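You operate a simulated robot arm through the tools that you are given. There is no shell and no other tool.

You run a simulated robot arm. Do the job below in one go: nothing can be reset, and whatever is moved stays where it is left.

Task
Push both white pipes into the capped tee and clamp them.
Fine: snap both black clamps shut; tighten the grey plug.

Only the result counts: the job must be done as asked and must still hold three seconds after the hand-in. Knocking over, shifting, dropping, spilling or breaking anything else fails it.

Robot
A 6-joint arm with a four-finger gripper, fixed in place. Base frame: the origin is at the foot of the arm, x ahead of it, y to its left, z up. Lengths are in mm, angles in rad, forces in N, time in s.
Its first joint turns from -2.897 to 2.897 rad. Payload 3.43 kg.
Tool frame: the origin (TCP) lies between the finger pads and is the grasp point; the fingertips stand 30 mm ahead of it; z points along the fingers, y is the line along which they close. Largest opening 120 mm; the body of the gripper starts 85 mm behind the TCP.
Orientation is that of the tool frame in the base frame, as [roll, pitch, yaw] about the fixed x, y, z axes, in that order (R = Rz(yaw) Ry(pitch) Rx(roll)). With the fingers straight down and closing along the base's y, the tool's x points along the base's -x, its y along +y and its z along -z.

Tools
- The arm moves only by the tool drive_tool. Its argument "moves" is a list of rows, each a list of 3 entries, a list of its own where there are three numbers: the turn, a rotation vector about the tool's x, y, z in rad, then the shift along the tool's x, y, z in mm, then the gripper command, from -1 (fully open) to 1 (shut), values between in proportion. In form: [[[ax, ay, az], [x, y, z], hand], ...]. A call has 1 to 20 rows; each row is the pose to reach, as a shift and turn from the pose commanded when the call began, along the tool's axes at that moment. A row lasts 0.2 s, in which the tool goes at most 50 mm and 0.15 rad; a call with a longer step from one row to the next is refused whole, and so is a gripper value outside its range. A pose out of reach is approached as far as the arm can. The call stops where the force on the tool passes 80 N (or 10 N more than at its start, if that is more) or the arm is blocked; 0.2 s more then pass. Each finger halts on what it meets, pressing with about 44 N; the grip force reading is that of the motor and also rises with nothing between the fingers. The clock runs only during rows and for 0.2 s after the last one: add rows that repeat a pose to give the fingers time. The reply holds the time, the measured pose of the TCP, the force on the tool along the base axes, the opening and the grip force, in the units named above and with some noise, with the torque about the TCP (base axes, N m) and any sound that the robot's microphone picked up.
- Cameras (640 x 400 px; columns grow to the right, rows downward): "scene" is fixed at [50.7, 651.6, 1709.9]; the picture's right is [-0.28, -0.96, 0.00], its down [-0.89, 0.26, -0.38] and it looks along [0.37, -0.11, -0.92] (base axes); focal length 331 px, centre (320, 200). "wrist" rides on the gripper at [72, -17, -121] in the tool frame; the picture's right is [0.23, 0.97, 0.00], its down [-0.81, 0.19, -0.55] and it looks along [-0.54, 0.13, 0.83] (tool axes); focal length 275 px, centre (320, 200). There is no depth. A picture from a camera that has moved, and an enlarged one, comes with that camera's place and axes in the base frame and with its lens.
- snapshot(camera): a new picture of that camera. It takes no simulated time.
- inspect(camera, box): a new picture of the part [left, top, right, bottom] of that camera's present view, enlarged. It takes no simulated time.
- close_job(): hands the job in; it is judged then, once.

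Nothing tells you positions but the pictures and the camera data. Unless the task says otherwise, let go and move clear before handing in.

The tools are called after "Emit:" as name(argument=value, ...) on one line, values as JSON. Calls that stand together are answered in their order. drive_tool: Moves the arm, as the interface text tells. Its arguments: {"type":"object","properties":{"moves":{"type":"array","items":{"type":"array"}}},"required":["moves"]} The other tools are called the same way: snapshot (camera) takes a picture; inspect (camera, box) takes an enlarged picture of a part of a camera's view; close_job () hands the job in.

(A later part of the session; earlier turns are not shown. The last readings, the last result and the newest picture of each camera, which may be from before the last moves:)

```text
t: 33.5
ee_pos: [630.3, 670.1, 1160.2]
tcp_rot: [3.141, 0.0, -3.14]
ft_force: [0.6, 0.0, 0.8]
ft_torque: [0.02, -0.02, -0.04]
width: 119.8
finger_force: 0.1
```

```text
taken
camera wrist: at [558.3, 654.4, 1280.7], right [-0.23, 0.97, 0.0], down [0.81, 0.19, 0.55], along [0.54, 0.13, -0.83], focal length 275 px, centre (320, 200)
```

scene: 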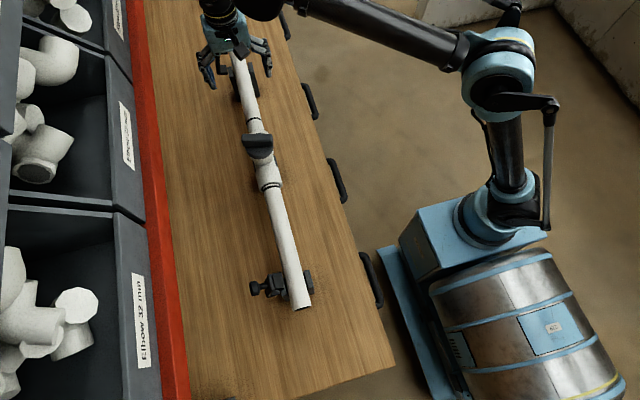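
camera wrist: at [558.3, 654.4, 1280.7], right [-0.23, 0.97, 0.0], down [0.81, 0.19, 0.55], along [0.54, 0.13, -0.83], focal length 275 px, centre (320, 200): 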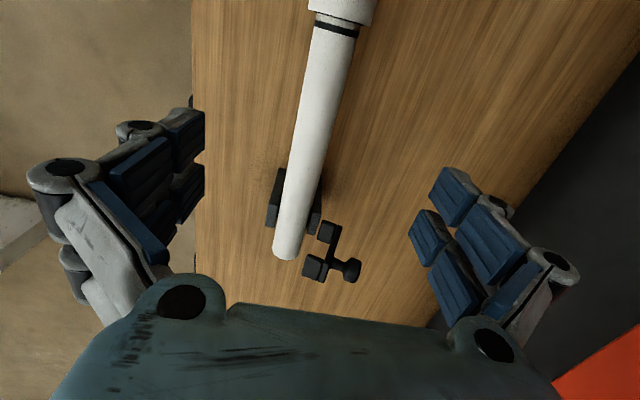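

Now I'll move to a symmetric side view of the tee to compare both gaps and see the plug.

Emit:
drive_tool(moves=[[[0, 0, -0.14], [15, -7, 0], -1], [[0, 0, -0.28], [30, -14, 0], -1], [[0, 0, -0.42], [45, -21, 0], -1], [[0, 0, -0.56], [60, -28, 0], -1], [[0, 0, -0.7], [75, -35, 0], -1], [[0, 0, -0.84], [90, -42, 0], -1], [[0, 0, -0.98], [105, -49, 0], -1], [[0, 0, -1.12], [120, -56, 0], -1], [[0, 0, -1.26], [135, -63, 0], -1], [[0, 0, -1.4], [150, -70, 0], -1], [[0, 0, -1.54], [162, -76, 0], -1], [[0, 0, -1.573], [166, -76, 0], -1], [[0, 0, -1.573], [166, -76, 0], -1]])

Emit:
snapshot(camera="wrist")

Emit:
inspect(camera="wrist", box=[200, 90, 440, 240])

```text
t: 36.3
ee_pos: [461.9, 593.9, 1159.3]
tcp_rot: [-3.14, 0.001, -1.566]
ft_force: [1.1, -0.1, 0.0]
ft_torque: [0.02, -0.02, -0.04]
width: 119.8
finger_force: 0.0
```

```text
taken
camera wrist: at [479.5, 524.2, 1280.7], right [-0.97, -0.23, 0.0], down [-0.19, 0.81, 0.55], along [-0.13, 0.54, -0.83], focal length 275 px, centre (320, 200)
```

wrist: 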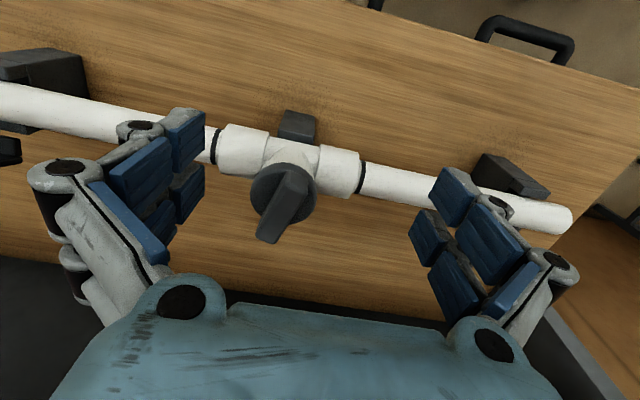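

```text
2.67 times, centred on (320, 165) of wrist
camera zoom: at [479.5, 524.2, 1280.7], right [-0.97, -0.23, 0.0], down [-0.19, 0.81, 0.55], along [-0.13, 0.54, -0.83], focal length 734 px, centre (320, 293)
```

zoom: 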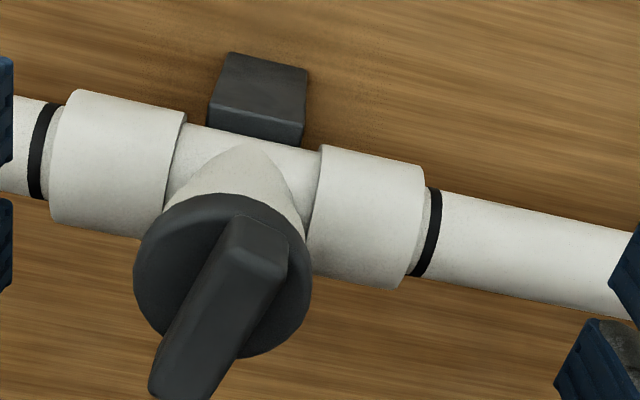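

Emit:
inspect(camera="wrist", box=[200, 115, 250, 185])

Emit:
inspect(camera="wrist", box=[335, 140, 385, 210])

```text
5.71 times, centred on (225, 150) of wrist
camera zoom: at [479.5, 524.2, 1280.7], right [-0.97, -0.23, 0.0], down [-0.19, 0.81, 0.55], along [-0.13, 0.54, -0.83], focal length 1573 px, centre (863, 486)
```

zoom: 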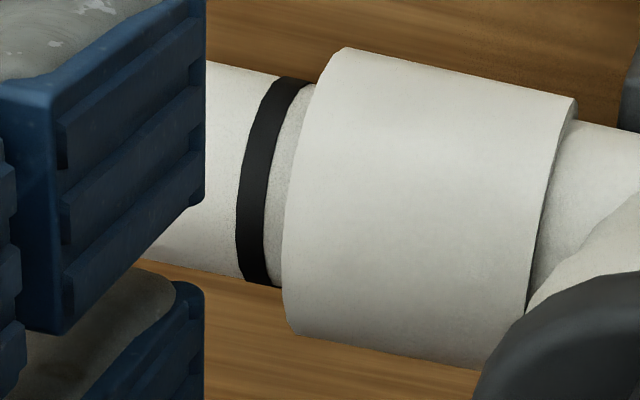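

```text
5.71 times, centred on (360, 175) of wrist
camera zoom: at [479.5, 524.2, 1280.7], right [-0.97, -0.23, 0.0], down [-0.19, 0.81, 0.55], along [-0.13, 0.54, -0.83], focal length 1573 px, centre (91, 343)
```

zoom: 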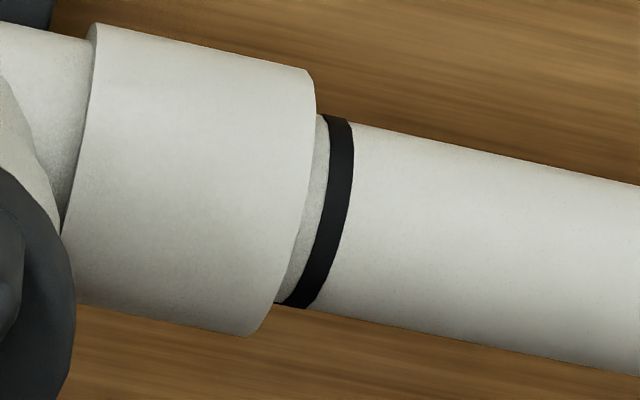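

Both pipes stopped with the same small gap of about 5 mm, and the near one held at 115 N, so I take both as fully home. Next is the plug: its bar centre is at about (479, 671), its top at z≈1085, and it's turned about 14° from y. I'll move over it and align the fingers across it.

Emit:
drive_tool(moves=[[[0, 0, 0.1], [-25, -5, 0], -1], [[0, 0, 0.2], [-50, -11, 0], -1], [[0, 0, 0.247], [-77, -17, 10], -1], [[0, 0, 0.247], [-77, -17, 29], -1], [[0, 0, 0.247], [-77, -17, 29], -1]])

Emit:
snapshot(camera="wrist")

Emit:
inspect(camera="scene", box=[210, 90, 310, 190])

```text
t: 37.5
ee_pos: [481.1, 670.3, 1130.8]
tcp_rot: [3.141, -0.002, -1.818]
ft_force: [0.4, -0.2, -0.4]
ft_torque: [-0.03, -0.01, 0.01]
width: 120.0
finger_force: 0.0
```

```text
taken
camera wrist: at [478.9, 598.4, 1251.9], right [-1.0, 0.01, 0.0], down [0.01, 0.83, 0.55], along [0.01, 0.55, -0.83], focal length 275 px, centre (320, 200)
```

wrist: 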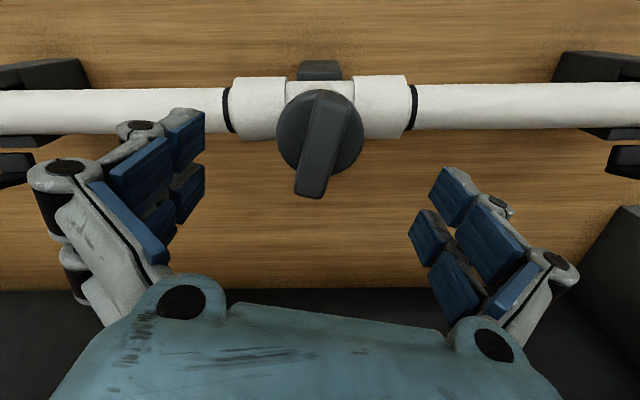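

```text
4.00 times, centred on (260, 140) of scene
camera zoom: at [50.7, 651.6, 1709.9], right [-0.28, -0.96, 0.0], down [-0.89, 0.26, -0.38], along [0.37, -0.11, -0.92], focal length 1323 px, centre (560, 440)
```

zoom: 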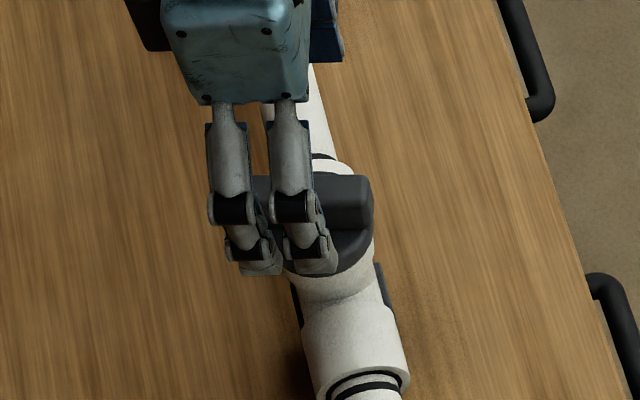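

Emit:
drive_tool(moves=[[[0, 0, 0], [0, 0, 20], -1], [[0, 0, 0], [0, 0, 35], -1], [[0, 0, 0], [0, 0, 41], -0.4], [[0, 0, 0], [0, 0, 41], 0.3], [[0, 0, 0], [0, 0, 41], 1], [[0, 0, 0], [0, 0, 41], 1], [[0, 0, 0], [0, 0, 41], 1]])

Emit:
snapshot(camera="wrist")

```text
t: 39.1
ee_pos: [479.3, 670.1, 1091.8]
tcp_rot: [-3.141, 0.002, -1.815]
ft_force: [6.5, 18.9, 59.0]
ft_torque: [0.4, 0.02, 0.01]
width: 57.2
finger_force: 45.2
```

```text
taken
camera wrist: at [478.6, 597.3, 1212.4], right [-1.0, 0.01, 0.0], down [0.01, 0.83, 0.55], along [0.01, 0.55, -0.83], focal length 275 px, centre (320, 200)
```

wrist: 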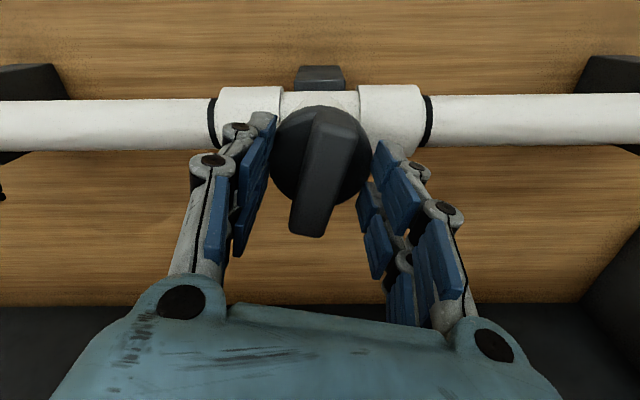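

The fingers closed on the plug's round flange (57 mm) rather than the bar, so I was too low. I'll open, rise about 14 mm and grip the bar.

Emit:
drive_tool(moves=[[[0, 0, 0], [0, 0, 0], -0.5], [[0, 0, 0], [0, 0, -7], -0.5], [[0, 0, 0], [0, 0, -14], -0.3], [[0, 0, 0], [0, 0, -14], 0.3], [[0, 0, 0], [0, 0, -14], 1], [[0, 0, 0], [0, 0, -14], 1], [[0, 0, 0], [0, 0, -14], 1]])

Emit:
snapshot(camera="wrist")

```text
t: 40.7
ee_pos: [480.5, 670.0, 1105.3]
tcp_rot: [-3.141, 0.001, -1.815]
ft_force: [5.2, 2.4, 1.9]
ft_torque: [-0.06, -0.11, 0.0]
width: 22.1
finger_force: 45.0
```

```text
taken
camera wrist: at [479.0, 598.5, 1225.7], right [-1.0, 0.01, 0.0], down [0.01, 0.83, 0.55], along [0.01, 0.55, -0.83], focal length 275 px, centre (320, 200)
```

wrist: 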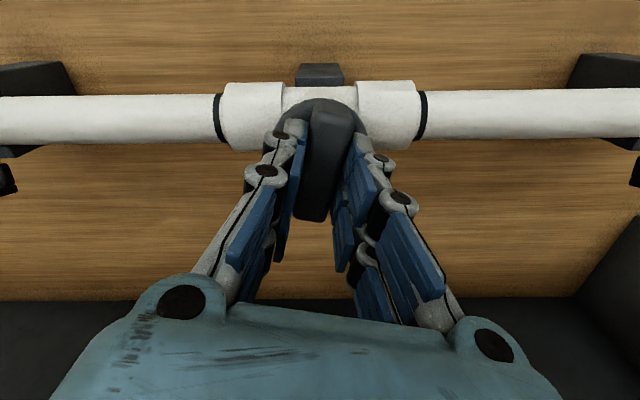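

The bar is gripped at 22 mm. I'll turn clockwise as seen from above (positive about tool z) and watch the torque.

Emit:
drive_tool(moves=[[[0, 0, 0.08], [0, 0, 0], 1], [[0, 0, 0.16], [0, 0, 0], 1], [[0, 0, 0.24], [0, 0, 0], 1], [[0, 0, 0.32], [0, 0, 0], 1], [[0, 0, 0.4], [0, 0, 0], 1]])

Emit:
snapshot(camera="wrist")

Emit:
inspect(camera="scene", box=[210, 90, 310, 190])

```text
t: 41.9
ee_pos: [480.8, 671.5, 1104.1]
tcp_rot: [-3.141, 0.001, -2.218]
ft_force: [13.9, 4.4, 24.6]
ft_torque: [-0.73, 0.19, -0.01]
width: 21.9
finger_force: 44.7
```

```text
taken
camera wrist: at [450.6, 604.6, 1225.6], right [-0.92, 0.4, 0.0], down [0.34, 0.76, 0.55], along [0.22, 0.51, -0.83], focal length 275 px, centre (320, 200)
```

wrist: 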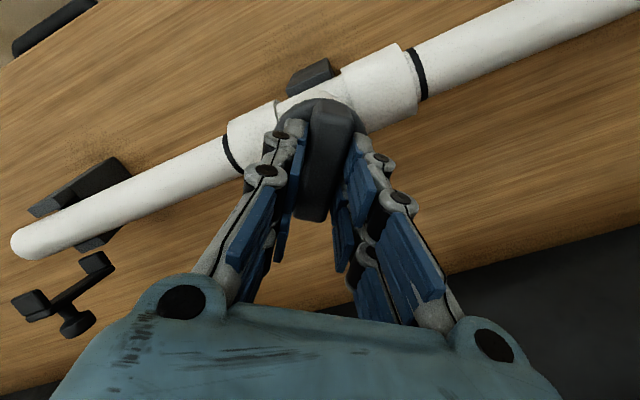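

```text
4.00 times, centred on (260, 140) of scene
camera zoom: at [50.7, 651.6, 1709.9], right [-0.28, -0.96, 0.0], down [-0.89, 0.26, -0.38], along [0.37, -0.11, -0.92], focal length 1323 px, centre (560, 440)
```

zoom: 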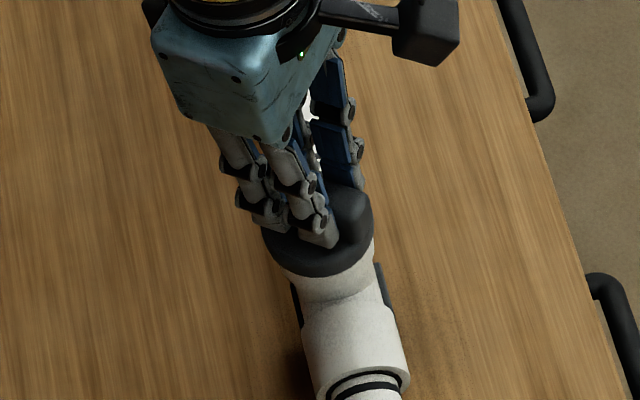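

Emit:
drive_tool(moves=[[[0, 0, 0.1], [0, 0, 0], 1], [[0, 0, 0.2], [0, 0, 0], 1], [[0, 0, 0.3], [0, 0, 0], 1], [[0, 0, 0.4], [0, 0, 0], 1], [[0, 0, 0.5], [0, 0, 0], 1], [[0, 0, 0.6], [0, 0, 0], 1]])

Emit:
snapshot(camera="wrist")

```text
t: 43.3
ee_pos: [479.8, 670.5, 1104.0]
tcp_rot: [3.14, -0.001, -2.817]
ft_force: [13.5, -0.7, 14.5]
ft_torque: [0.41, -1.54, 0.0]
width: 21.9
finger_force: 45.3
```

```text
taken
camera wrist: at [417.9, 632.7, 1225.1], right [-0.53, 0.85, 0.0], down [0.71, 0.44, 0.55], along [0.47, 0.29, -0.83], focal length 275 px, centre (320, 200)
```

wrist: 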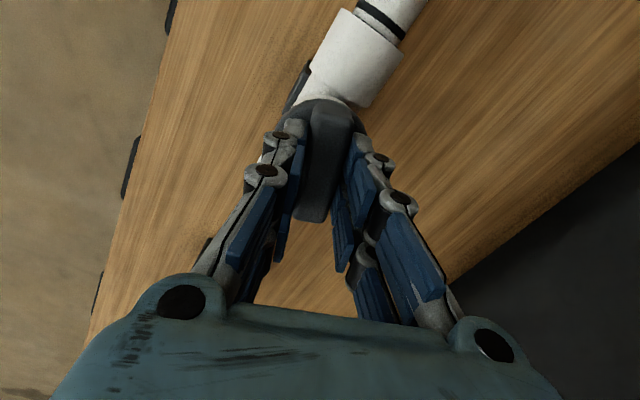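

Emit:
drive_tool(moves=[[[0, 0, 0.1], [0, 0, 0], 1], [[0, 0, 0.2], [0, 0, 0], 1], [[0, 0, 0.3], [0, 0, 0], 1], [[0, 0, 0.4], [0, 0, 0], 1], [[0, 0, 0.5], [0, 0, 0], 1], [[0, 0, 0.6], [0, 0, 0], 1], [[0, 0, 0.7], [0, 0, 0], 1]])

Emit:
snapshot(camera="wrist")

Emit:
inspect(camera="scene", box=[210, 90, 310, 190])

```text
t: 44.9
ee_pos: [481.3, 670.1, 1104.5]
tcp_rot: [-3.141, 0.002, 2.767]
ft_force: [7.2, -24.3, -1.2]
ft_torque: [-0.59, -0.27, 3.53]
width: 38.5
finger_force: 44.7
```

```text
taken
camera wrist: at [408.0, 681.8, 1225.5], right [0.14, 0.99, 0.0], down [0.83, -0.12, 0.55], along [0.55, -0.08, -0.83], focal length 275 px, centre (320, 200)
```

wrist: 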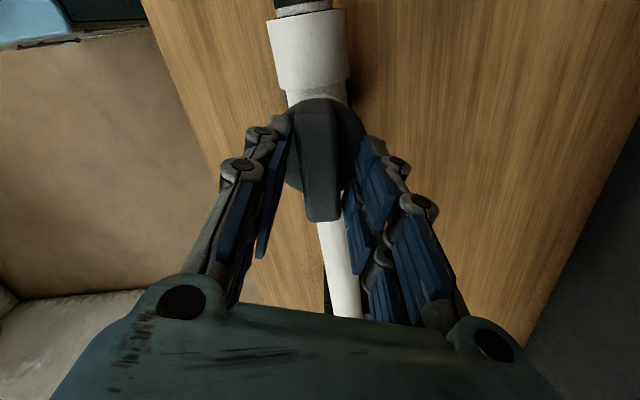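

```text
4.00 times, centred on (260, 140) of scene
camera zoom: at [50.7, 651.6, 1709.9], right [-0.28, -0.96, 0.0], down [-0.89, 0.26, -0.38], along [0.37, -0.11, -0.92], focal length 1323 px, centre (560, 440)
```

zoom: 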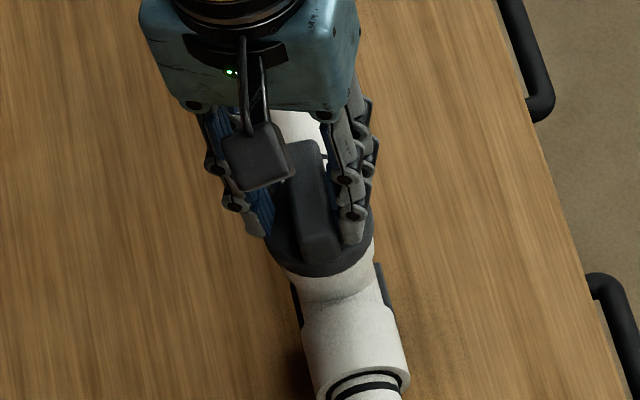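

The plug turned about 1.4 rad freely, then resisted with 3.5 N·m until the bar slipped in the grip, so it seems to have come tight. I'll let go, realign to the bar, regrip and put torque on it again to be sure.

Emit:
drive_tool(moves=[[[0, 0, 0], [0, 0, 0], 0.1], [[0, 0, 0], [0, 0, 0], 0.1], [[0, 0, -0.14], [0, 0, 0], 0.1], [[0, 0, -0.27], [0, 0, 0], 0.1], [[0, 0, -0.27], [0, 0, 0], 0.1], [[0, 0, -0.27], [0, 0, 0], 0.6], [[0, 0, -0.27], [0, 0, 0], 1], [[0, 0, -0.27], [0, 0, 0], 1]])

Emit:
drive_tool(moves=[[[0, 0, 0.04], [0, 0, 0], 1], [[0, 0, 0.08], [0, 0, 0], 1], [[0, 0, 0.12], [0, 0, 0], 1]])

Emit:
snapshot(camera="wrist")

```text
t: 46.7
ee_pos: [478.5, 670.1, 1103.2]
tcp_rot: [-3.139, -0.002, 3.039]
ft_force: [-6.8, -21.6, -13.5]
ft_torque: [-0.58, -0.06, 1.89]
width: 25.3
finger_force: 45.1
```

```text
t: 47.5
ee_pos: [480.1, 670.3, 1105.1]
tcp_rot: [3.14, 0.002, 2.916]
ft_force: [5.4, -24.3, -12.7]
ft_torque: [-0.53, -0.53, 2.83]
width: 30.5
finger_force: 45.0
```

```text
taken
camera wrist: at [407.5, 670.8, 1225.2], right [-0.01, 1.0, 0.0], down [0.83, 0.01, 0.55], along [0.55, 0.0, -0.83], focal length 275 px, centre (320, 200)
```

wrist: 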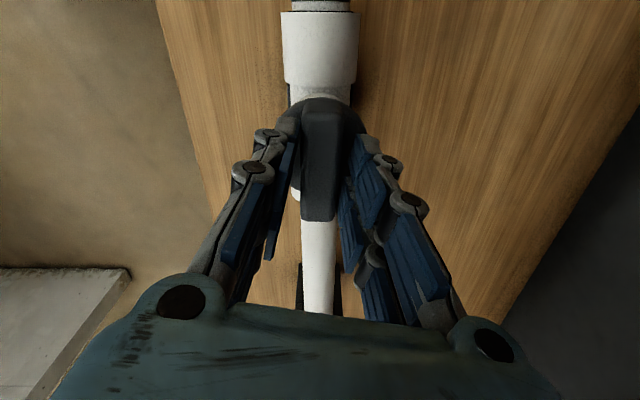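

The bar holds firm against about 2.8 N·m, lined up with the pipe, so the plug is tight. I'll release it, rise, check it, and carry on to the near clamp with the tool turned so the fingers close along x.

Emit:
drive_tool(moves=[[[0, 0, 0], [0, 0, 0], 0.2], [[0, 0, 0], [0, 0, 0], -0.2], [[0, 0, 0], [0, 0, -30], -0.5], [[0, 0, 0], [0, 0, -60], -0.5], [[0, 0, 0], [0, 0, -70], -0.5], [[0, 0, 0], [0, 0, -70], -0.5]])

Emit:
snapshot(camera="wrist")

```text
t: 48.9
ee_pos: [481.6, 669.5, 1175.4]
tcp_rot: [-3.14, 0.0, 2.919]
ft_force: [0.0, -0.1, 0.2]
ft_torque: [0.01, 0.04, 0.02]
width: 90.2
finger_force: 0.1
```

```text
taken
camera wrist: at [408.1, 670.4, 1296.2], right [-0.01, 1.0, 0.0], down [0.83, 0.01, 0.55], along [0.55, 0.0, -0.83], focal length 275 px, centre (320, 200)
```

wrist: 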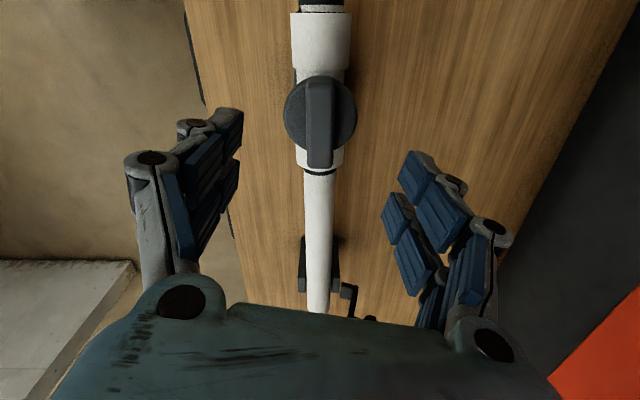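

The plug bar now lies along the pipe line. I'll go on to the near clamp's knob.

Emit:
drive_tool(moves=[[[0, 0, -0.138], [24.5, 0.7, 0], -0.5], [[0, 0, -0.276], [49, 1.4, 0], -0.5], [[0, 0, -0.414], [73.5, 2.1, 0], -0.5], [[0, 0, -0.552], [98, 2.8, 0], -0.5], [[0, 0, -0.69], [122.5, 3.5, 0], -0.5], [[0, 0, -0.828], [147, 4.2, 0], -0.5], [[0, 0, -0.966], [171.5, 4.9, 0], -0.5], [[0, 0, -1.104], [196, 5.6, 0], -0.5], [[0, 0, -1.242], [220.5, 6.3, 0], -0.5], [[0, 0, -1.38], [245, 7, 0], -0.5], [[0, 0, -1.518], [269.5, 7.7, 0], -0.5], [[0, 0, -1.656], [294, 8.4, 0], -0.5], [[0, 0, -1.794], [319.5, 9.2, 0], -0.5], [[0, 0, -1.794], [319.5, 9.2, 20], -0.5], [[0, 0, -1.794], [319.5, 9.2, 20], -0.5]])

Emit:
snapshot(camera="wrist")

Emit:
snapshot(camera="scene")

```text
t: 52.1
ee_pos: [170.8, 750.5, 1152.7]
tcp_rot: [3.141, 0.002, -1.57]
ft_force: [-0.3, 0.4, 0.5]
ft_torque: [0.01, 0.01, 0.01]
width: 90.2
finger_force: 0.2
```

```text
taken
camera wrist: at [186.6, 680.3, 1274.4], right [-0.97, -0.23, 0.0], down [-0.19, 0.81, 0.55], along [-0.13, 0.54, -0.83], focal length 275 px, centre (320, 200)
```

wrist: 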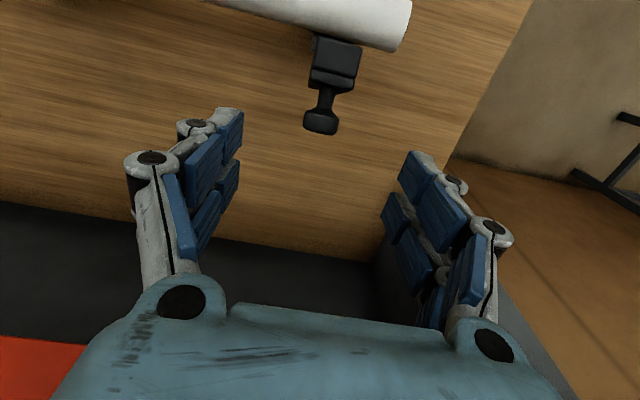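

```text
taken
```

scene: 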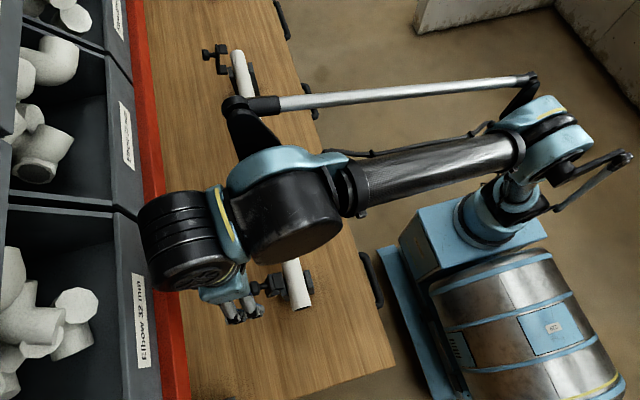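

Emit:
inspect(camera="wrist", box=[270, 0, 420, 150])

```text
2.67 times, centred on (345, 75) of wrist
camera zoom: at [186.6, 680.3, 1274.4], right [-0.97, -0.23, 0.0], down [-0.19, 0.81, 0.55], along [-0.13, 0.54, -0.83], focal length 734 px, centre (253, 533)
```

zoom: 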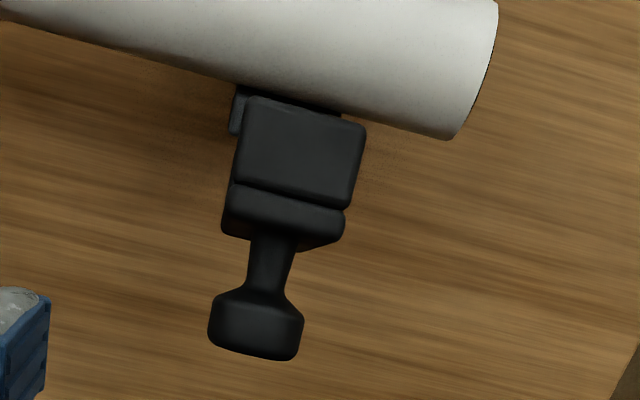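

From above, the knob is at (170, 749, 1053) and about 28 mm in diameter, and the plate is about 37 mm wide. I'll lower until the fingertips are just past the knob centre, then close on it.

Emit:
drive_tool(moves=[[[0, 0, 0], [1, 0, 30], -0.2], [[0, 0, 0], [1, 0, 60], 0], [[0, 0, 0], [1, 0, 81.5], 0], [[0, 0, 0], [1, 0, 81.5], 0], [[0, 0, 0], [1, 0, 81.5], 0.3], [[0, 0, 0], [1, 0, 81.5], 1], [[0, 0, 0], [1, 0, 81.5], 1], [[0, 0, 0], [1, 0, 81.5], 1]])

Emit:
snapshot(camera="wrist")

Emit:
snapshot(camera="scene")

```text
t: 53.9
ee_pos: [170.5, 750.7, 1071.4]
tcp_rot: [3.138, -0.001, -1.57]
ft_force: [-11.2, -3.2, -7.2]
ft_torque: [0.01, 0.22, -0.07]
width: 26.4
finger_force: 44.9
```

```text
taken
camera wrist: at [186.7, 680.8, 1193.8], right [-0.97, -0.23, 0.0], down [-0.19, 0.81, 0.55], along [-0.13, 0.54, -0.83], focal length 275 px, centre (320, 200)
```

wrist: 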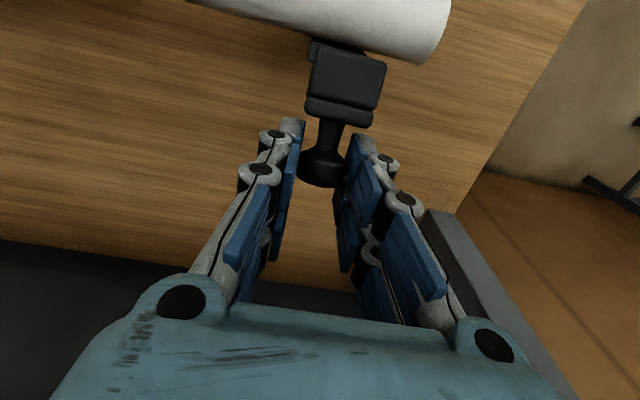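

```text
taken
```

scene: 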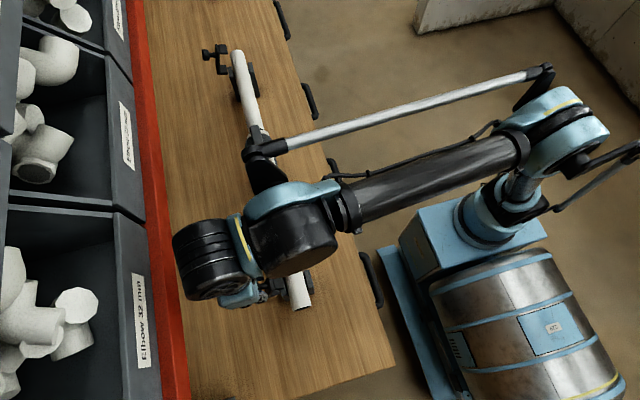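

The knob is held at 26 mm. I'll swing it along the hinge arc in stages and watch the forces.

Emit:
drive_tool(moves=[[[0, 0, 0], [4.4, 0, -3], 1], [[0, 0, 0], [8.8, 0, -6], 1], [[0, 0, 0], [13.4, 0, -8.3], 1], [[0, 0, 0], [18, 0, -10.5], 1], [[0, 0, 0], [23, 0, -12.1], 1], [[0, 0, 0], [27.8, 0, -13.6], 1]])

Emit:
snapshot(camera="wrist")

```text
t: 55.3
ee_pos: [169.3, 723.6, 1084.6]
tcp_rot: [-3.141, 0.0, -1.571]
ft_force: [-15.3, 16.0, -8.8]
ft_torque: [1.52, 0.17, 0.02]
width: 24.7
finger_force: 45.8
```

```text
taken
camera wrist: at [186.6, 653.2, 1206.4], right [-0.97, -0.23, 0.0], down [-0.19, 0.81, 0.55], along [-0.13, 0.54, -0.83], focal length 275 px, centre (320, 200)
```

wrist: 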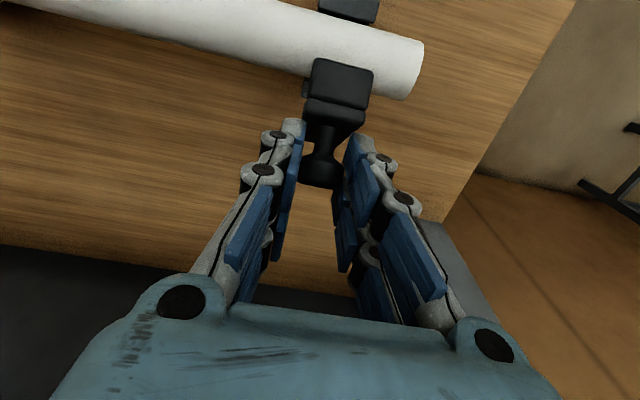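

Emit:
drive_tool(moves=[[[0, 0, 0], [5, 0, -1], 1], [[0, 0, 0], [10.1, 0, -1.8], 1], [[0, 0, 0], [15.2, 0, -2.1], 1], [[0, 0, 0], [20.3, 0, -2.2], 1], [[0, 0, 0], [25.4, 0, -1.8], 1], [[0, 0, 0], [30.5, 0, -1.1], 1], [[0, 0, 0], [35.5, 0, 0], 1], [[0, 0, 0], [40.5, 0, 1.4], 1]])

Emit:
snapshot(camera="wrist")

```text
t: 57.1
ee_pos: [170.3, 681.0, 1083.9]
tcp_rot: [3.141, -0.001, -1.571]
ft_force: [-15.8, 16.9, -0.3]
ft_torque: [1.45, 0.4, 0.01]
width: 25.6
finger_force: 45.5
```

```text
taken
camera wrist: at [186.7, 611.9, 1205.2], right [-0.97, -0.23, 0.0], down [-0.19, 0.81, 0.55], along [-0.13, 0.54, -0.83], focal length 275 px, centre (320, 200)
```

wrist: 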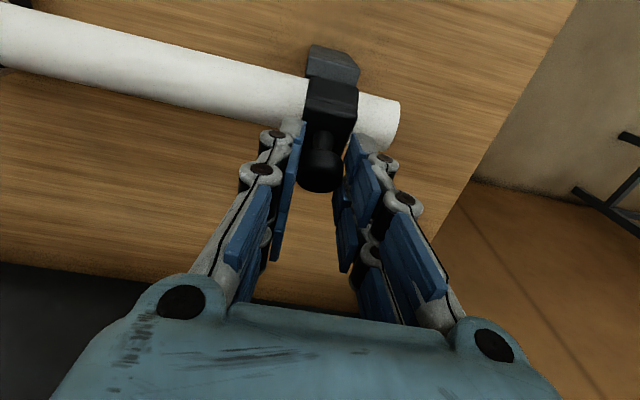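

Emit:
drive_tool(moves=[[[0, 0, 0], [4.8, 0, 1.8], 1], [[0, 0, 0], [9.5, 0, 3.8], 1], [[0, 0, 0], [13, 0, 5.6], 1], [[0, 0, 0], [16.2, 0, 7.6], 1], [[0, 0, 0], [19.5, 0, 9.8], 1], [[0, 0, 0], [22.5, 0, 12], 1]])

Emit:
snapshot(camera="wrist")

Emit:
inspect(camera="scene", box=[220, 230, 360, 330])

```text
t: 58.5
ee_pos: [170.5, 660.1, 1073.3]
tcp_rot: [3.141, -0.003, -1.571]
ft_force: [-15.6, 21.1, -5.7]
ft_torque: [1.45, 0.42, -0.02]
width: 25.4
finger_force: 44.9
```

```text
taken
camera wrist: at [186.6, 589.8, 1193.5], right [-0.97, -0.23, 0.0], down [-0.19, 0.81, 0.55], along [-0.13, 0.54, -0.83], focal length 275 px, centre (320, 200)
```

wrist: 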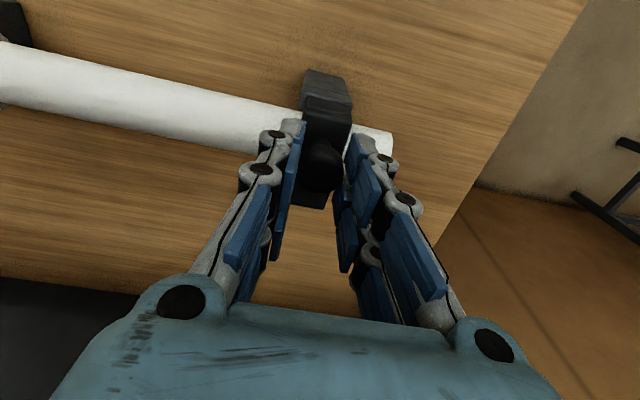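

```text
4.00 times, centred on (290, 280) of scene
camera zoom: at [50.7, 651.6, 1709.9], right [-0.28, -0.96, 0.0], down [-0.89, 0.26, -0.38], along [0.37, -0.11, -0.92], focal length 1323 px, centre (440, -120)
```

zoom: 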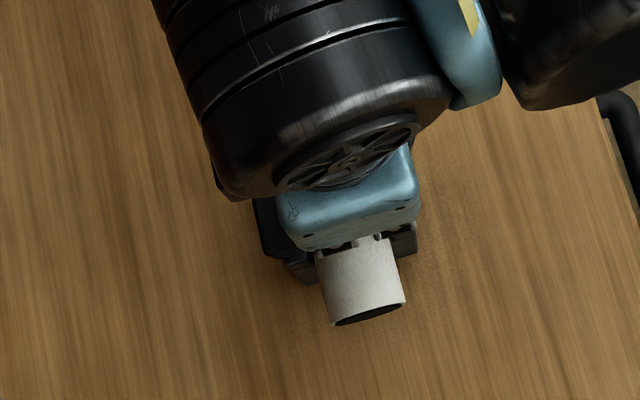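

It's nearly shut. I'll keep going along the arc and press toward the snap.

Emit:
drive_tool(moves=[[[0, 0, 0], [2, 0, 1.6], 1], [[0, 0, 0], [3.9, 0, 3.3], 1], [[0, 0, 0], [5.8, 0, 5], 1], [[0, 0, 0], [7.6, 0, 6.8], 1], [[0, 0, 0], [9.4, 0, 8.7], 1], [[0, 0, 0], [11.1, 0, 10.6], 1]])

Emit:
snapshot(camera="wrist")

```text
t: 59.9
ee_pos: [169.9, 647.0, 1062.7]
tcp_rot: [3.141, -0.001, -1.571]
ft_force: [-16.1, 23.1, 14.0]
ft_torque: [0.88, 0.44, 0.1]
width: 26.8
finger_force: 45.1
```

```text
taken
camera wrist: at [186.6, 577.3, 1182.6], right [-0.97, -0.23, 0.0], down [-0.19, 0.81, 0.55], along [-0.13, 0.54, -0.83], focal length 275 px, centre (320, 200)
```

wrist: 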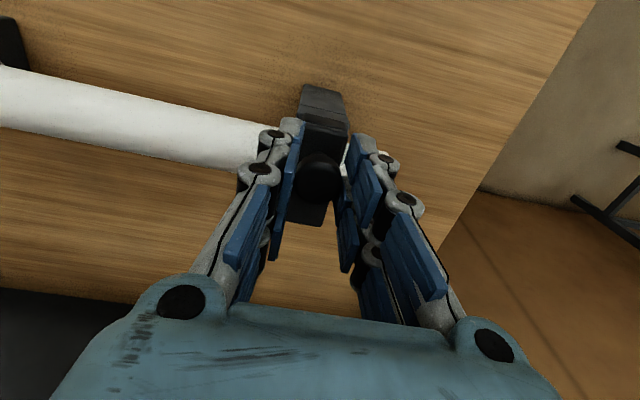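

Emit:
inspect(camera="wrist", box=[250, 60, 400, 240])

Emit:
drive_tool(moves=[[[0, 0, 0], [1.5, 0, 2], 1], [[0, 0, 0], [3, 0, 4], 1], [[0, 0, 0], [4.5, 0, 6.1], 1], [[0, 0, 0], [6, 0, 8.3], 1]])

Emit:
snapshot(camera="wrist")

```text
2.22 times, centred on (325, 150) of wrist
camera zoom: at [186.6, 577.3, 1182.6], right [-0.97, -0.23, 0.0], down [-0.19, 0.81, 0.55], along [-0.13, 0.54, -0.83], focal length 612 px, centre (309, 311)
```

zoom: 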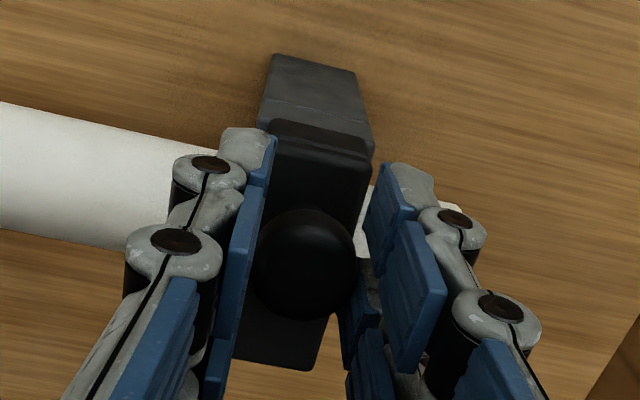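

```text
t: 60.9
ee_pos: [169.8, 642.7, 1055.0]
tcp_rot: [-3.14, 0.0, -1.571]
ft_force: [-7.5, 18.5, 30.0]
ft_torque: [0.65, 0.17, 0.07]
width: 26.2
finger_force: 44.7
```

```text
taken
camera wrist: at [186.5, 572.5, 1175.7], right [-0.97, -0.23, 0.0], down [-0.19, 0.81, 0.55], along [-0.13, 0.54, -0.83], focal length 275 px, centre (320, 200)
```

wrist: 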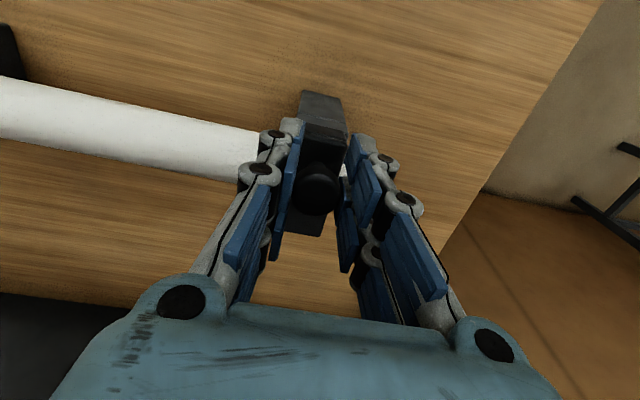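

The fingers have begun sliding down the knob, so the yoke is resting near closed. I'll let go, rise and look.

Emit:
drive_tool(moves=[[[0, 0, 0], [0, 0, 0], 0.2], [[0, 0, 0], [0, 0, 0], 0.2], [[0, 0, 0], [0, 0, -30], 0], [[0, 0, 0], [0, 0, -60], 0], [[0, 0, 0], [0, 0, -85], 0], [[0, 0, 0], [0, 0, -85], 0]])

Emit:
snapshot(camera="wrist")

Emit:
inspect(camera="wrist", box=[250, 40, 400, 180])

Emit:
snapshot(camera="scene")

```text
t: 62.3
ee_pos: [170.1, 643.8, 1139.5]
tcp_rot: [-3.14, 0.001, -1.574]
ft_force: [-1.2, -0.6, 0.5]
ft_torque: [-0.01, -0.02, 0.02]
width: 59.7
finger_force: 0.1
```

```text
taken
camera wrist: at [187.3, 572.8, 1259.8], right [-0.97, -0.23, 0.0], down [-0.19, 0.81, 0.55], along [-0.13, 0.54, -0.83], focal length 275 px, centre (320, 200)
```

wrist: 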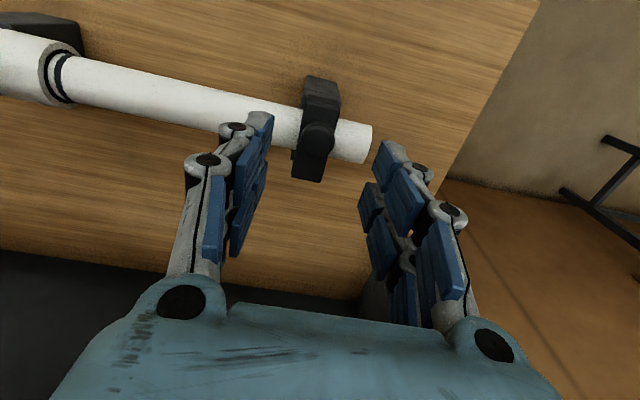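

```text
2.86 times, centred on (325, 110) of wrist
camera zoom: at [187.3, 572.8, 1259.8], right [-0.97, -0.23, 0.0], down [-0.19, 0.81, 0.55], along [-0.13, 0.54, -0.83], focal length 786 px, centre (306, 457)
```

zoom: 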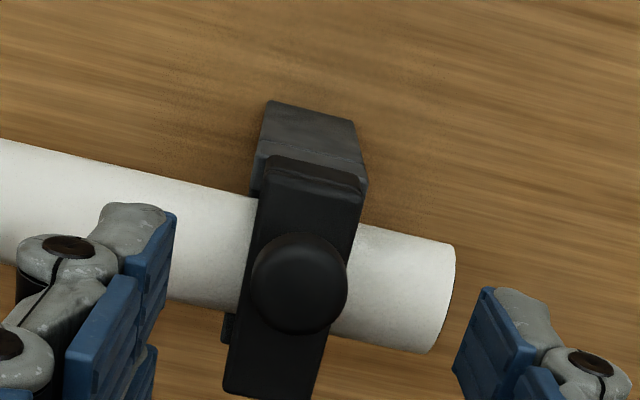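

```text
taken
```

scene: 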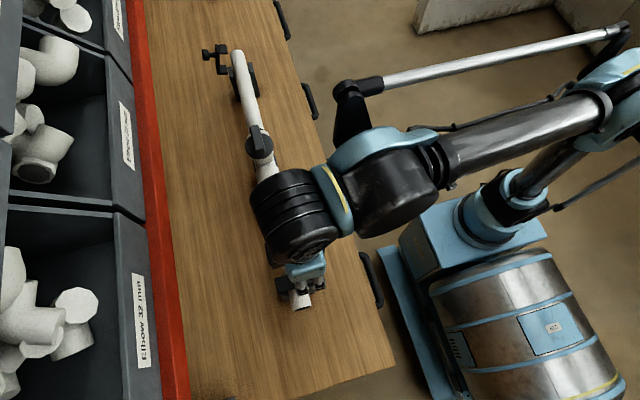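

The clamp looks over the pipe with its prong near the -y arm. I'll check the near mouth gap again and look closely at the clamp seat.

Emit:
inspect(camera="wrist", box=[0, 20, 120, 130])

Emit:
inspect(camera="wrist", box=[285, 65, 365, 125])

Emit:
inspect(camera="scene", box=[240, 110, 290, 190])

```text
3.64 times, centred on (60, 75) of wrist
camera zoom: at [187.3, 572.8, 1259.8], right [-0.97, -0.23, 0.0], down [-0.19, 0.81, 0.55], along [-0.13, 0.54, -0.83], focal length 1001 px, centre (1266, 654)
```

zoom: 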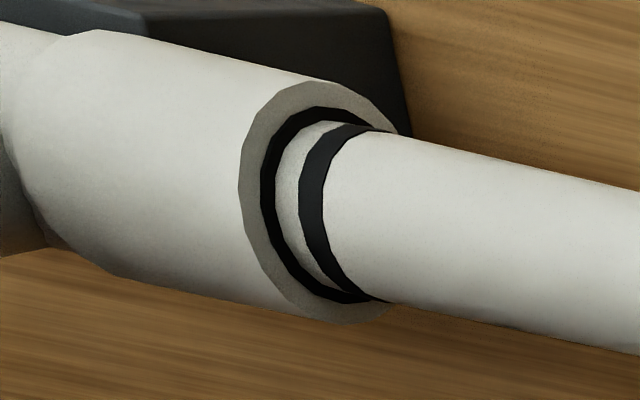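

```text
6.67 times, centred on (325, 95) of wrist
camera zoom: at [187.3, 572.8, 1259.8], right [-0.97, -0.23, 0.0], down [-0.19, 0.81, 0.55], along [-0.13, 0.54, -0.83], focal length 1835 px, centre (287, 900)
```

zoom: 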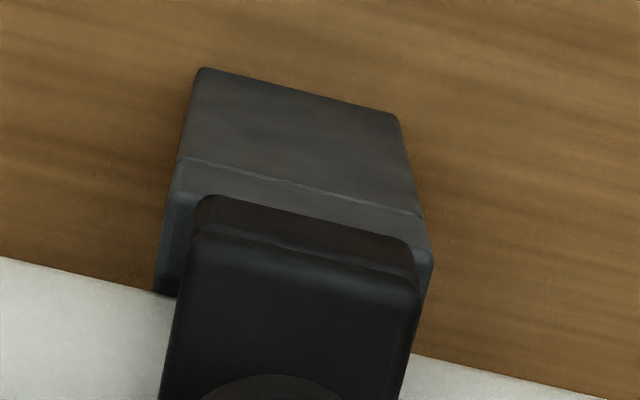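

```text
5.00 times, centred on (265, 150) of scene
camera zoom: at [50.7, 651.6, 1709.9], right [-0.28, -0.96, 0.0], down [-0.89, 0.26, -0.38], along [0.37, -0.11, -0.92], focal length 1654 px, centre (595, 450)
```

zoom: 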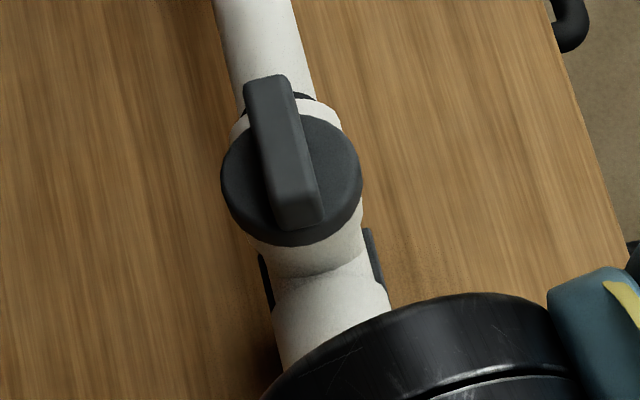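

The near gap is unchanged, and the plug bar is aligned. I'll close the fingers and press straight down on the knob top to snap the clamp.

Emit:
drive_tool(moves=[[[0, 0, 0], [-6, 0, 0], 0.5], [[0, 0, 0], [-6, 0, 0], 1], [[0, 0, 0], [-6, 0, 25], 1], [[0, 0, 0], [-6, 0, 40], 1], [[0, 0, 0], [-6, 0, 46], 1], [[0, 0, 0], [-6, 0, 50], 1], [[0, 0, 0], [-6, 0, 54], 1], [[0, 0, 0], [-6, 0, 57], 1], [[0, 0, 0], [-6, 0, 60], 1]])

Emit:
snapshot(camera="wrist")

```text
t: 64.3
ee_pos: [169.8, 646.3, 1079.6]
tcp_rot: [-3.141, 0.0, -1.573]
ft_force: [-0.4, 0.9, -0.3]
ft_torque: [-0.01, -0.02, 0.02]
width: 0.0
finger_force: 33.1
```

```text
taken
camera wrist: at [187.1, 577.2, 1200.1], right [-0.97, -0.23, 0.0], down [-0.19, 0.81, 0.55], along [-0.13, 0.54, -0.83], focal length 275 px, centre (320, 200)
```

wrist: 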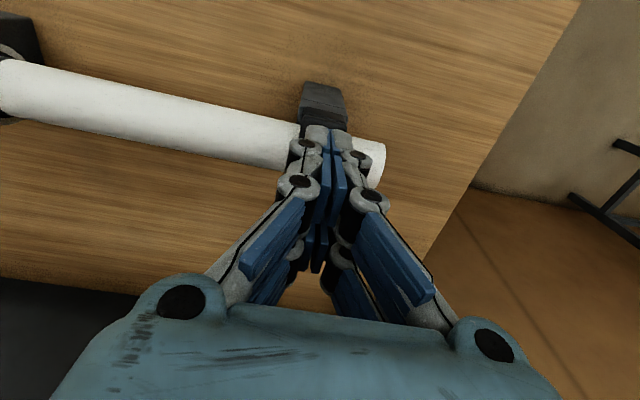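

Emit:
drive_tool(moves=[[[0, 0, 0], [-3, 0, 2], 1], [[0, 0, 0], [-3, 0, 4], 1], [[0, 0, 0], [-3, 0, 6], 1], [[0, 0, 0], [-3, 0, 8], 1], [[0, 0, 0], [-3, 0, 10], 1], [[0, 0, 0], [-3, 0, 12], 1]])

Emit:
snapshot(camera="wrist")

```text
t: 65.5
ee_pos: [156.0, 649.3, 1075.4]
tcp_rot: [-3.13, -0.001, -1.57]
ft_force: [-2.2, 0.4, 20.4]
ft_torque: [0.15, -0.06, 0.0]
width: 0.2
finger_force: 33.4
stopped in row 5: the force on the tool passed its limit at 87 N (the readings are from after the stop); the commanded pose is now the measured one
```

```text
taken
camera wrist: at [171.7, 579.4, 1196.3], right [-0.97, -0.23, -0.01], down [-0.2, 0.81, 0.55], along [-0.12, 0.54, -0.83], focal length 275 px, centre (320, 200)
```

wrist: 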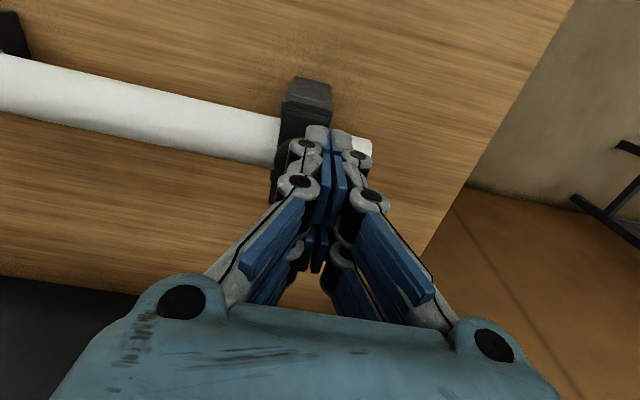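

The press reached 87 N, then slid off the knob toward -x. I'll rise and check the clamp.

Emit:
drive_tool(moves=[[[0, 0, 0], [0, 0, -25], 1], [[0, 0, 0], [0, 0, -50], 0.5], [[-0.01, 0, 0], [0, -14, -70], 0], [[-0.01, 0, 0], [0, -14, -75], 0], [[-0.01, 0, 0], [0, -14, -75], 0]])

Emit:
snapshot(camera="wrist")

Emit:
inspect(camera="wrist", box=[270, 60, 380, 180])

```text
t: 66.7
ee_pos: [171.0, 649.8, 1149.2]
tcp_rot: [-3.141, -0.001, -1.572]
ft_force: [-0.2, 0.0, 0.0]
ft_torque: [0.02, 0.01, -0.04]
width: 59.8
finger_force: 0.0
```

```text
taken
camera wrist: at [187.0, 580.8, 1270.2], right [-0.97, -0.23, 0.0], down [-0.19, 0.81, 0.55], along [-0.13, 0.54, -0.83], focal length 275 px, centre (320, 200)
```

wrist: 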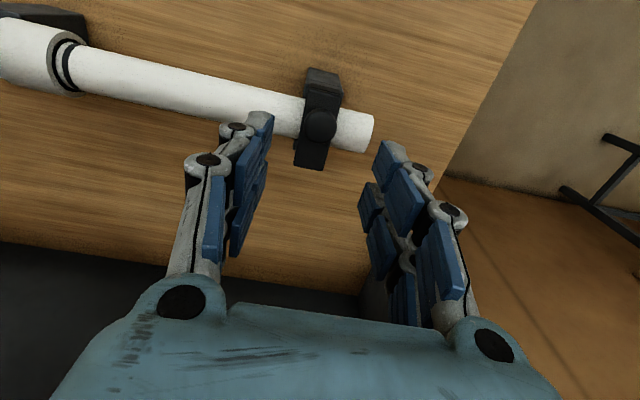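

```text
3.33 times, centred on (325, 120) of wrist
camera zoom: at [187.0, 580.8, 1270.2], right [-0.97, -0.23, 0.0], down [-0.19, 0.81, 0.55], along [-0.13, 0.54, -0.83], focal length 918 px, centre (303, 467)
```

zoom: 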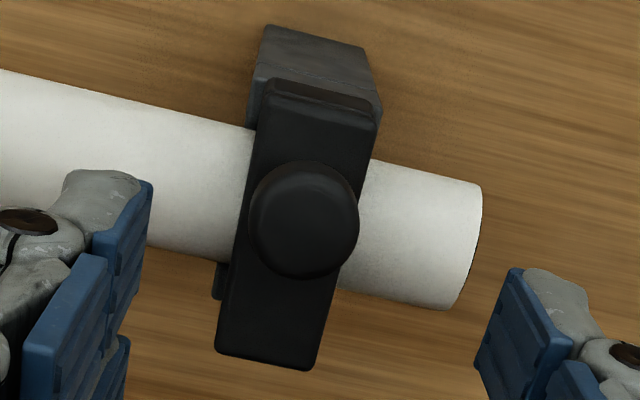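

I can't tell from above whether it is fully snapped. I'll tilt the wrist to look at the clamp's -y side more horizontally.

Emit:
drive_tool(moves=[[[0, -0.13, 0], [25, 3, 0], 0], [[0, -0.26, 0], [50, 6, 10], 0], [[0, -0.39, 0], [70, 9, 25], 0], [[0, -0.52, 0], [80, 11, 45], 0], [[0, -0.65, 0], [85, 11, 64], 0], [[0, -0.65, 0], [85, 11, 64], 0]])

Emit:
snapshot(camera="wrist")

Emit:
inspect(camera="wrist", box=[250, 60, 390, 160])

```text
t: 68.1
ee_pos: [162.8, 567.1, 1084.2]
tcp_rot: [-3.138, 0.651, -1.569]
ft_force: [-0.5, -0.5, 0.3]
ft_torque: [0.0, -0.01, 0.04]
width: 60.1
finger_force: 0.1
```

```text
taken
camera wrist: at [178.4, 436.6, 1137.5], right [-0.97, -0.18, -0.14], down [-0.19, 0.31, 0.93], along [-0.13, 0.93, -0.34], focal length 275 px, centre (320, 200)
```

wrist: 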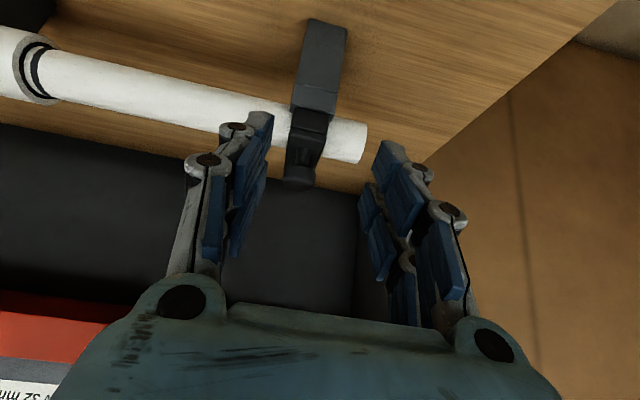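

```text
4.00 times, centred on (320, 110) of wrist
camera zoom: at [178.4, 436.6, 1137.5], right [-0.97, -0.18, -0.14], down [-0.19, 0.31, 0.93], along [-0.13, 0.93, -0.34], focal length 1101 px, centre (320, 560)
```

zoom: 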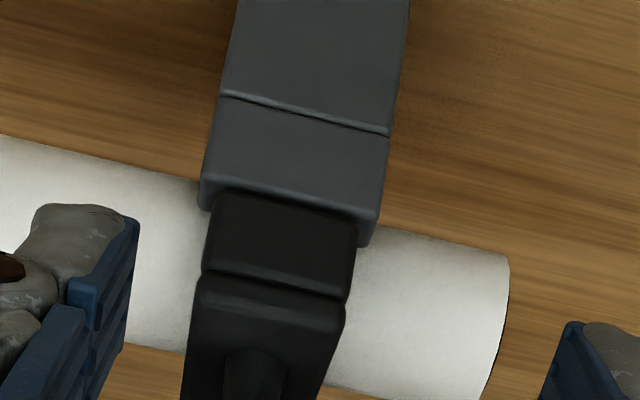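

The prong appears to hook about 5 mm over the cradle arm, so it's at or very near shut. To be sure, I'll come back over it with the fingers straddling the knob and press evenly on the plate instead of the domed knob.

Emit:
drive_tool(moves=[[[0, 0.13, 0], [-20, -2, -25], 0], [[0, 0.26, 0], [-40, -4, -25], 0], [[0, 0.39, 0], [-60, -5, -15], 0], [[0, 0.52, 0], [-76, -6, 0], 0.2], [[0, 0.65, 0], [-86, -6.7, 20.6], 0.45], [[0, 0.65, 0], [-86, -6.7, 20.6], 0.45]])

Emit:
snapshot(camera="wrist")

```text
t: 69.5
ee_pos: [168.2, 644.3, 1120.3]
tcp_rot: [-3.139, -0.002, -1.571]
ft_force: [0.5, -0.6, -0.4]
ft_torque: [0.01, 0.02, 0.03]
width: 33.0
finger_force: 0.1
```

```text
taken
camera wrist: at [184.4, 574.8, 1241.9], right [-0.97, -0.23, 0.0], down [-0.19, 0.81, 0.55], along [-0.13, 0.54, -0.83], focal length 275 px, centre (320, 200)
```

wrist: 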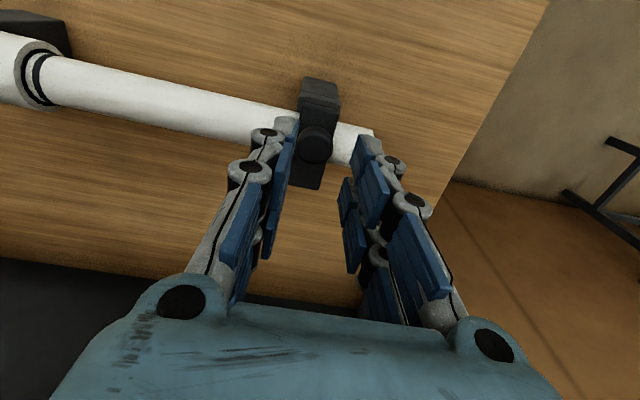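

Emit:
drive_tool(moves=[[[0, 0, 0], [-7.7, 0, 30], 0.42], [[0, 0, 0], [-7.7, 0, 50], 0.42], [[0, 0, 0], [-7.7, 0, 55], 0.42], [[0, 0, 0], [-7.7, 0, 55], 0.53], [[0, 0, 0], [-7.7, 0, 55], 0.53], [[0, 0, 0], [-7.7, 0, 58], 0.53], [[0, 0, 0], [-7.7, 0, 61], 0.53], [[0, 0, 0], [-7.7, 0, 64], 0.53]])

Emit:
snapshot(camera="wrist")

```text
t: 71.3
ee_pos: [167.5, 652.9, 1057.8]
tcp_rot: [-3.14, -0.003, -1.574]
ft_force: [3.7, -0.7, 0.4]
ft_torque: [0.0, -0.08, -0.02]
width: 30.0
finger_force: 1.7
```

```text
taken
camera wrist: at [184.3, 583.8, 1178.1], right [-0.97, -0.23, 0.0], down [-0.19, 0.81, 0.55], along [-0.13, 0.54, -0.83], focal length 275 px, centre (320, 200)
```

wrist: 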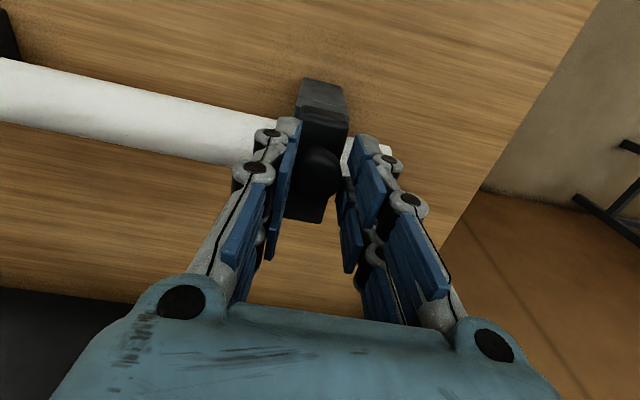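

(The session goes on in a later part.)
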